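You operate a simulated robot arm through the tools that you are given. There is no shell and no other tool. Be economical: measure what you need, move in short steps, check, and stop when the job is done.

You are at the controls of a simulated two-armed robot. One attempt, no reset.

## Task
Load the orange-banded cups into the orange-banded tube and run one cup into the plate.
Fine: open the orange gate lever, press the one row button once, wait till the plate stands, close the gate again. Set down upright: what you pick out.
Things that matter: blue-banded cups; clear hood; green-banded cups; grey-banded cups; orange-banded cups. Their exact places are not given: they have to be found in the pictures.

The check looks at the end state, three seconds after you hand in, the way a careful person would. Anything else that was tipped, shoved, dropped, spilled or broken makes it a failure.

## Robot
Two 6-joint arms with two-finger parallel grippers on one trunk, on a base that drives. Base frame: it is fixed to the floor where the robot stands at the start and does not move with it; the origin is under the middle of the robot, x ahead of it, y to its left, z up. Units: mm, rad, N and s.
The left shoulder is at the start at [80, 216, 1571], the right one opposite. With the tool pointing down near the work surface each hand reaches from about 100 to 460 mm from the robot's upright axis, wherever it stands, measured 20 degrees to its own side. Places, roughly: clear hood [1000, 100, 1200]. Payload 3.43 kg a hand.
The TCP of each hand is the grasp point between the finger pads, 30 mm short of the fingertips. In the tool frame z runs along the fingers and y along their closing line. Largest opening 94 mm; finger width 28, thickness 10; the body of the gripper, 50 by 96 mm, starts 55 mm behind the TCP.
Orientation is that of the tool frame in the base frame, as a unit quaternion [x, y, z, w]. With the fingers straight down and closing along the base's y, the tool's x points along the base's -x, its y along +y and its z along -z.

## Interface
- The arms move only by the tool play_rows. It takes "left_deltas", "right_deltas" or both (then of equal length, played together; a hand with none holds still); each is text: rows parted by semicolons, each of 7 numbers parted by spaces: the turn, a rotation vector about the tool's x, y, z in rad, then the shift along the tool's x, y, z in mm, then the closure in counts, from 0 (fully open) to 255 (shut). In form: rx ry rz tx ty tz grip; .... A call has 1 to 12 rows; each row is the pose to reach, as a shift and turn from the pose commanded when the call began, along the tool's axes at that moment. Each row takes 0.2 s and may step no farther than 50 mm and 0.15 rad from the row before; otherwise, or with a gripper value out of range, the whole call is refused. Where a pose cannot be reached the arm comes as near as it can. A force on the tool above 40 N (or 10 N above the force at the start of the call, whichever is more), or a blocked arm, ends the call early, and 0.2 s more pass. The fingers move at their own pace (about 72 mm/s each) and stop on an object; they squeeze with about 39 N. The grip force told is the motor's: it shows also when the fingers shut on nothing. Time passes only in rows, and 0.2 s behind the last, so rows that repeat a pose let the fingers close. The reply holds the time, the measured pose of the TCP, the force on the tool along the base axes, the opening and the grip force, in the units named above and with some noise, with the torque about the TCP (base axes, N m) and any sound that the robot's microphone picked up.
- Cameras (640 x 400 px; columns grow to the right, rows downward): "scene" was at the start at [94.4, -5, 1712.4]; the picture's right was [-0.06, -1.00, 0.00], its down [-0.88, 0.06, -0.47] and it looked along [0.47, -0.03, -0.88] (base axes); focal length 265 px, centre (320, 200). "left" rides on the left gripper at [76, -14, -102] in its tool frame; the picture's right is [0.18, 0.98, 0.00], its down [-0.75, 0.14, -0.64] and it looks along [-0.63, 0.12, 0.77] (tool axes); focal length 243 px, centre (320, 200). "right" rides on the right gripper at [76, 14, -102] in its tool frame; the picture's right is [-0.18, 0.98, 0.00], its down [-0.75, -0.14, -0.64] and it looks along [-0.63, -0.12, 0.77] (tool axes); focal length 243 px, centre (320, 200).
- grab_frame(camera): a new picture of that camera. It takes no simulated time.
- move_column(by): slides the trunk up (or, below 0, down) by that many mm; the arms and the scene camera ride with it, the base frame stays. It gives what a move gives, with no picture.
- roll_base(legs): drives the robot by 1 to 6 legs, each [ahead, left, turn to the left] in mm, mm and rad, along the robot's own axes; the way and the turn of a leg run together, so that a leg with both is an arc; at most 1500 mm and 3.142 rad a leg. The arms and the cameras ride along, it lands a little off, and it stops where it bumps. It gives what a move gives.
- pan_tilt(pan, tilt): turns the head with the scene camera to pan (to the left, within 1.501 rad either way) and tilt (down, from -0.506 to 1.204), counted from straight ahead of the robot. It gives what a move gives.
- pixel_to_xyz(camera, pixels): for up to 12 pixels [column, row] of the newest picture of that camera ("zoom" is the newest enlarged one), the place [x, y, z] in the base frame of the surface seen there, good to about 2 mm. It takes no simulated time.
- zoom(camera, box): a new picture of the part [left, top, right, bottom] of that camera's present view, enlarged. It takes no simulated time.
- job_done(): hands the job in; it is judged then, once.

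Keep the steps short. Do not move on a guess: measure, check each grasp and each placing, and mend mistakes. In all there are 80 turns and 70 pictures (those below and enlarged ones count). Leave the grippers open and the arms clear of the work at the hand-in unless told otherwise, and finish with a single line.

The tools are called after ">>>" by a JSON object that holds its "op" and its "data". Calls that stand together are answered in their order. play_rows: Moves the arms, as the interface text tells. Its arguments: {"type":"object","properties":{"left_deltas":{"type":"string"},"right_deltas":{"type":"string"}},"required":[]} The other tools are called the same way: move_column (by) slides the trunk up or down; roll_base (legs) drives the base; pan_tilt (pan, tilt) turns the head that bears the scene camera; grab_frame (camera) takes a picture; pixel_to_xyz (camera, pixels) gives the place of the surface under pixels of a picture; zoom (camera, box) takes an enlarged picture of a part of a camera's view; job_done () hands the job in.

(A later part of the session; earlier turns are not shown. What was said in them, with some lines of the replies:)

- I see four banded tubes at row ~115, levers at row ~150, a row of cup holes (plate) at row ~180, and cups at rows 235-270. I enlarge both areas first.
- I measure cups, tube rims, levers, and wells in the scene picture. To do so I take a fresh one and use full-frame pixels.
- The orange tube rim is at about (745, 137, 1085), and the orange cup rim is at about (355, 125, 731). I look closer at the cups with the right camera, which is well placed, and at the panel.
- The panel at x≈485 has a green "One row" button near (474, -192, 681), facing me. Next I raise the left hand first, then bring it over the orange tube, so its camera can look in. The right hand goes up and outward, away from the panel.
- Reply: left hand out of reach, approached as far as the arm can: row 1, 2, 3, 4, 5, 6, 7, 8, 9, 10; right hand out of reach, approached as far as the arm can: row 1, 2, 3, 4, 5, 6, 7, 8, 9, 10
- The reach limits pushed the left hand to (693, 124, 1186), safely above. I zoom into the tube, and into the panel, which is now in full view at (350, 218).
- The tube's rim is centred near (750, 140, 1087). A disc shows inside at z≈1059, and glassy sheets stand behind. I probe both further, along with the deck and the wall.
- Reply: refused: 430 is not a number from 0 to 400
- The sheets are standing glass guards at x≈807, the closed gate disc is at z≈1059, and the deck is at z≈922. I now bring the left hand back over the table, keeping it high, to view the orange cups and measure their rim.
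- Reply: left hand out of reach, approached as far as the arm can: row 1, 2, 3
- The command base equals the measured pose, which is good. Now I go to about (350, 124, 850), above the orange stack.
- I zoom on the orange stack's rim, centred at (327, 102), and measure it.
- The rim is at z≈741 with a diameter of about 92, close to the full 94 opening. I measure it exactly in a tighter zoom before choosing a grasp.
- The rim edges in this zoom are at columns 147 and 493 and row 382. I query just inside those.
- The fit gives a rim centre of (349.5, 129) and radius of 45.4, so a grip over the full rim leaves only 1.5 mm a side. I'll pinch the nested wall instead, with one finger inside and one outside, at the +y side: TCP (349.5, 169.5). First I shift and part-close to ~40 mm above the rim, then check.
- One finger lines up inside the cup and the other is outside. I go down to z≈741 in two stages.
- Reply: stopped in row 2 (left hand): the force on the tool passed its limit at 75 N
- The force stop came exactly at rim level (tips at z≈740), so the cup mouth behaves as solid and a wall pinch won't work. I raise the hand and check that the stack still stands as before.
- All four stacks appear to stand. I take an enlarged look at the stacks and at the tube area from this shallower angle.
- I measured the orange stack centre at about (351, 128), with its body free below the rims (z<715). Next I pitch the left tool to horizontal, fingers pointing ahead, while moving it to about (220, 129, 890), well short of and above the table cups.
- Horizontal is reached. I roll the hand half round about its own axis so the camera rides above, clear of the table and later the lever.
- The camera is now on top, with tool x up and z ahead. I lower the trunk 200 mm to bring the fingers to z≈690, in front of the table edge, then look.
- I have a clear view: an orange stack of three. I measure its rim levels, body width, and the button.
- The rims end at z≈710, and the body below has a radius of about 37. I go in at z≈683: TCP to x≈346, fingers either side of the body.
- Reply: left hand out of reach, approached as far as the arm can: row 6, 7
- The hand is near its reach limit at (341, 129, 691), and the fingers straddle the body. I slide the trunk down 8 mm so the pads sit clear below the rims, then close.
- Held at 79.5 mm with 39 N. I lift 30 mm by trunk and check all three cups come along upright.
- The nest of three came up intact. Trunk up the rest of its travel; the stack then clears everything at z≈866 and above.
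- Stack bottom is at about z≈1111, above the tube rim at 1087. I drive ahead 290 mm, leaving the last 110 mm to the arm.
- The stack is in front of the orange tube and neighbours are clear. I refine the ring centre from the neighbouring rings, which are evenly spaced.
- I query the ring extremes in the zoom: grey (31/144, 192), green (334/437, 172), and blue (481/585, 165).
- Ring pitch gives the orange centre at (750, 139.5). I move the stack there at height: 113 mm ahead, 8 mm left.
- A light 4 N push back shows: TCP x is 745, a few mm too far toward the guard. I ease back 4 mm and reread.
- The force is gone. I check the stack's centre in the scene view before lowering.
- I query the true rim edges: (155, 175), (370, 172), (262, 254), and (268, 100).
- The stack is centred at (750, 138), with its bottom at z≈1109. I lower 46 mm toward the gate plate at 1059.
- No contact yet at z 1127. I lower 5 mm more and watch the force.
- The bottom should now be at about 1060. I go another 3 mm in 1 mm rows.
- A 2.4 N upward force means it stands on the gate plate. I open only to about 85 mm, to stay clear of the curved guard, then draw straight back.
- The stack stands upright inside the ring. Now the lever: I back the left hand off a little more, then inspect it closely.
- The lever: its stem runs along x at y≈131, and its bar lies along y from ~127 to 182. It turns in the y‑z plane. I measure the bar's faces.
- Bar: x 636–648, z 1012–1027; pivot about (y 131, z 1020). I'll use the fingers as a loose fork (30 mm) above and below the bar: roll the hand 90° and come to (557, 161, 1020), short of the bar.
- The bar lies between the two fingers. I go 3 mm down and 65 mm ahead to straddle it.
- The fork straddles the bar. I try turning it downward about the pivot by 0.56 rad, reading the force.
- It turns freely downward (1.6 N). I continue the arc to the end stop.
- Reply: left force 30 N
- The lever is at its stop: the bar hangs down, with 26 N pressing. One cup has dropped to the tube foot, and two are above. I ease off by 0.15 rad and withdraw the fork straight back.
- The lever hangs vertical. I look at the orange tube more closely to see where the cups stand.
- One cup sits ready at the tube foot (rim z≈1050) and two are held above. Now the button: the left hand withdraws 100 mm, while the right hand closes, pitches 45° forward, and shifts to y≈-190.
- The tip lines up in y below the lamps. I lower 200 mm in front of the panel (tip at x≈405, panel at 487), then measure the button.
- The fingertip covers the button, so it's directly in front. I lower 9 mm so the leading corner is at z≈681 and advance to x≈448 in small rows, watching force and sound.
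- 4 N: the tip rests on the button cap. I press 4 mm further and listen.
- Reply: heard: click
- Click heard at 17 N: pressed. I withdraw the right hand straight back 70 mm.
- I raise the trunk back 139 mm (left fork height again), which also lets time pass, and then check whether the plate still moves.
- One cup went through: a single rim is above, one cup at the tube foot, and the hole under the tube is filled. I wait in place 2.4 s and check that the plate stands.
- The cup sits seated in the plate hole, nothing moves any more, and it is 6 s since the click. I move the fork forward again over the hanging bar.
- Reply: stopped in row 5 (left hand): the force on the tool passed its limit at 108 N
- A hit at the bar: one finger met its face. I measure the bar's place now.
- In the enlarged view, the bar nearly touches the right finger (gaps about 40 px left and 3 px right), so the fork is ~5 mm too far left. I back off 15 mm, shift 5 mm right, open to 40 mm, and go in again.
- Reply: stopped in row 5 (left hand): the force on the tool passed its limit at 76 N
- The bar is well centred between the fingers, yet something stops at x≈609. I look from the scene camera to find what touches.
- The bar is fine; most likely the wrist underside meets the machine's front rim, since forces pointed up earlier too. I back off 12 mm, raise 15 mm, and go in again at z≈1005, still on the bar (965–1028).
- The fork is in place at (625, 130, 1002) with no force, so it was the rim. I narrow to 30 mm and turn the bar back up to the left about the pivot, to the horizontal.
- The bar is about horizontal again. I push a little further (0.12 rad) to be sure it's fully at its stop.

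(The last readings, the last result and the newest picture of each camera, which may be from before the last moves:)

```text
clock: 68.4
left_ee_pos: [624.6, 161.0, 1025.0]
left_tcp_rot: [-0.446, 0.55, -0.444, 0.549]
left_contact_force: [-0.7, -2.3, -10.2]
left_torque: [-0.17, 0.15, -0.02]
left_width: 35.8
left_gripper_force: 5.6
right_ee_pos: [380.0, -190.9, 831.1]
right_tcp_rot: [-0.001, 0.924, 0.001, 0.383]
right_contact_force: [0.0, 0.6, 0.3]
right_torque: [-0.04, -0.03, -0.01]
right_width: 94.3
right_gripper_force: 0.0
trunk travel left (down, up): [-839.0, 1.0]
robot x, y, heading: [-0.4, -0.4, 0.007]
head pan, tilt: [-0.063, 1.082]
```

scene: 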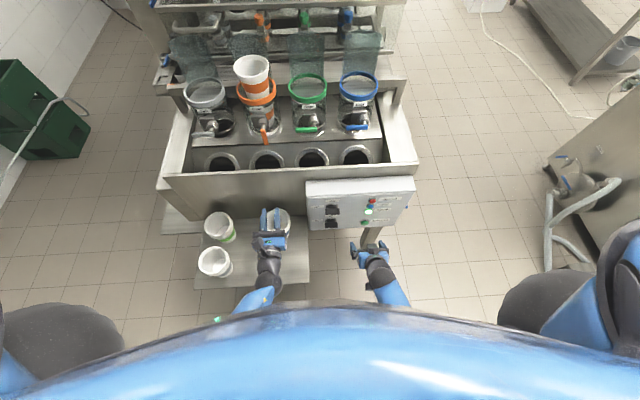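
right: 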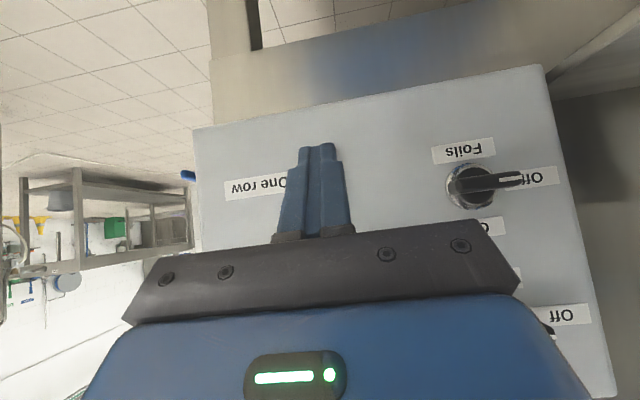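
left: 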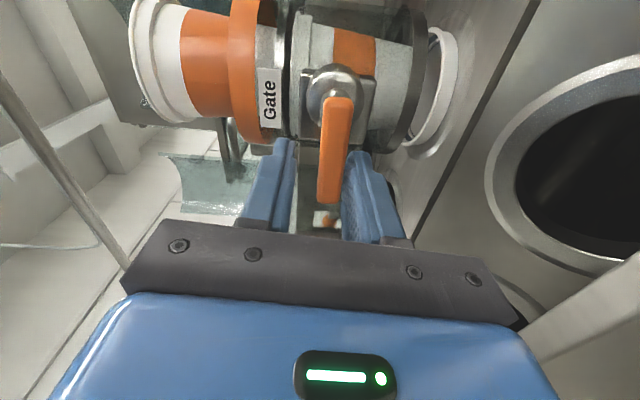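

The force rises to 10 N against the stop, so the gate is closed. I ease the roll back, open the fork a little, and withdraw straight back.

>>> {"op": "play_rows", "data": {"left_deltas": "0 0 -0.1 0 3 0 146; 0 0 -0.2 0.5 5 0 146; 0 0 -0.2 0.5 5 0 146; 0 0 -0.2 0.5 5 -25 146; 0 0 -0.2 0.5 5 -60 146; 0 0 -0.2 0.5 5 -100 146; 0 0 -0.2 0.5 5 -145 146; 0 0 -0.2 0.5 5 -180 146; 0 0 -0.2 0.5 5 -180 0; 0 0 -0.2 0.5 5 -180 0"}}

>>> {"op": "zoom", "data": {"camera": "scene", "box": [195, 70, 365, 195]}}

```text
clock: 70.6
left_ee_pos: [444.3, 161.9, 1022.2]
left_tcp_rot: [-0.497, 0.502, -0.497, 0.503]
left_contact_force: [-1.6, 0.4, 0.4]
left_torque: [0.0, 0.03, 0.04]
left_width: 93.9
left_gripper_force: 0.0
right_ee_pos: [378.4, -191.1, 829.8]
right_tcp_rot: [-0.001, 0.923, 0.001, 0.385]
right_contact_force: [0.4, -0.8, -0.2]
right_torque: [0.01, 0.03, 0.01]
right_width: 93.7
right_gripper_force: 0.0
trunk travel left (down, up): [-839.0, 1.0]
robot x, y, heading: [-3.5, 3.4, 0.008]
head pan, tilt: [-0.063, 1.082]
```

```text
3.20 times, centred on (280, 132) of scene
```

zoom: 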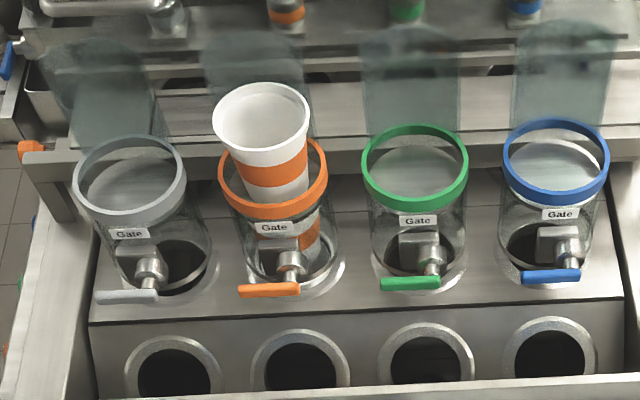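

The orange lever is level again, like the others. One cup is in the plate hole and two remain in the tube. I drive back 250 mm to clear the work, then check the whole scene.

>>> {"op": "roll_base", "data": {"legs": [[-250, 0, 0]]}}

>>> {"op": "grab_frame", "data": {"camera": "scene"}}

>>> {"op": "zoom", "data": {"camera": "scene", "box": [180, 0, 400, 230]}}

```text
clock: 72.4
left_ee_pos: [197.9, 163.0, 1021.7]
left_tcp_rot: [-0.499, 0.501, -0.497, 0.503]
left_contact_force: [0.0, -0.7, -0.3]
left_torque: [-0.04, 0.0, 0.01]
left_width: 94.1
left_gripper_force: 0.1
right_ee_pos: [132.1, -191.3, 830.2]
right_tcp_rot: [-0.003, 0.923, 0.002, 0.384]
right_contact_force: [-0.1, 0.7, 0.0]
right_torque: [0.0, 0.01, 0.0]
right_width: 93.9
right_gripper_force: 0.1
trunk travel left (down, up): [-839.0, 1.0]
robot x, y, heading: [-252.4, -0.2, 0.007]
head pan, tilt: [-0.063, 1.082]
```

```text
8 pictures are left
```

scene: 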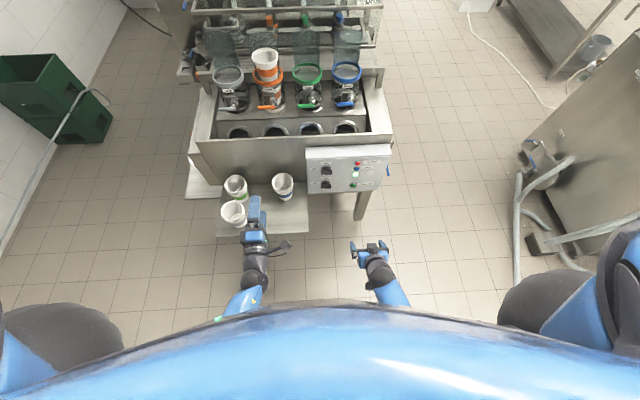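

```text
1.74 times, centred on (290, 115) of scene
```

zoom: 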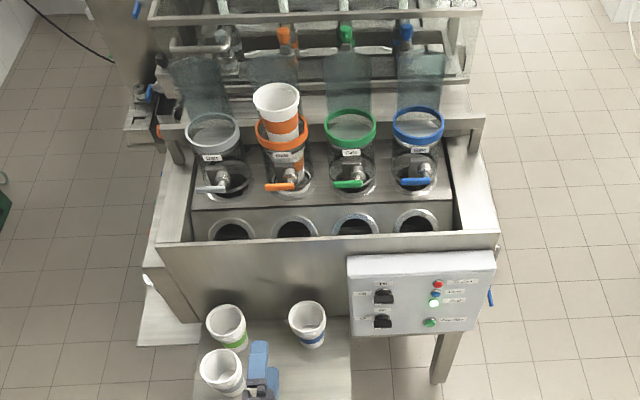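

The gate is closed and one cup is in the plate. The grey, green and blue stacks are untouched, and both grippers are open and clear of the work. I hand in.

>>> {"op": "job_done", "data": {}}

```text
The job is handed in.
```

The three orange cups went into the orange tube, one press of the row button ran one cup into the plate, the gate is closed again, and the other stacks still stand.
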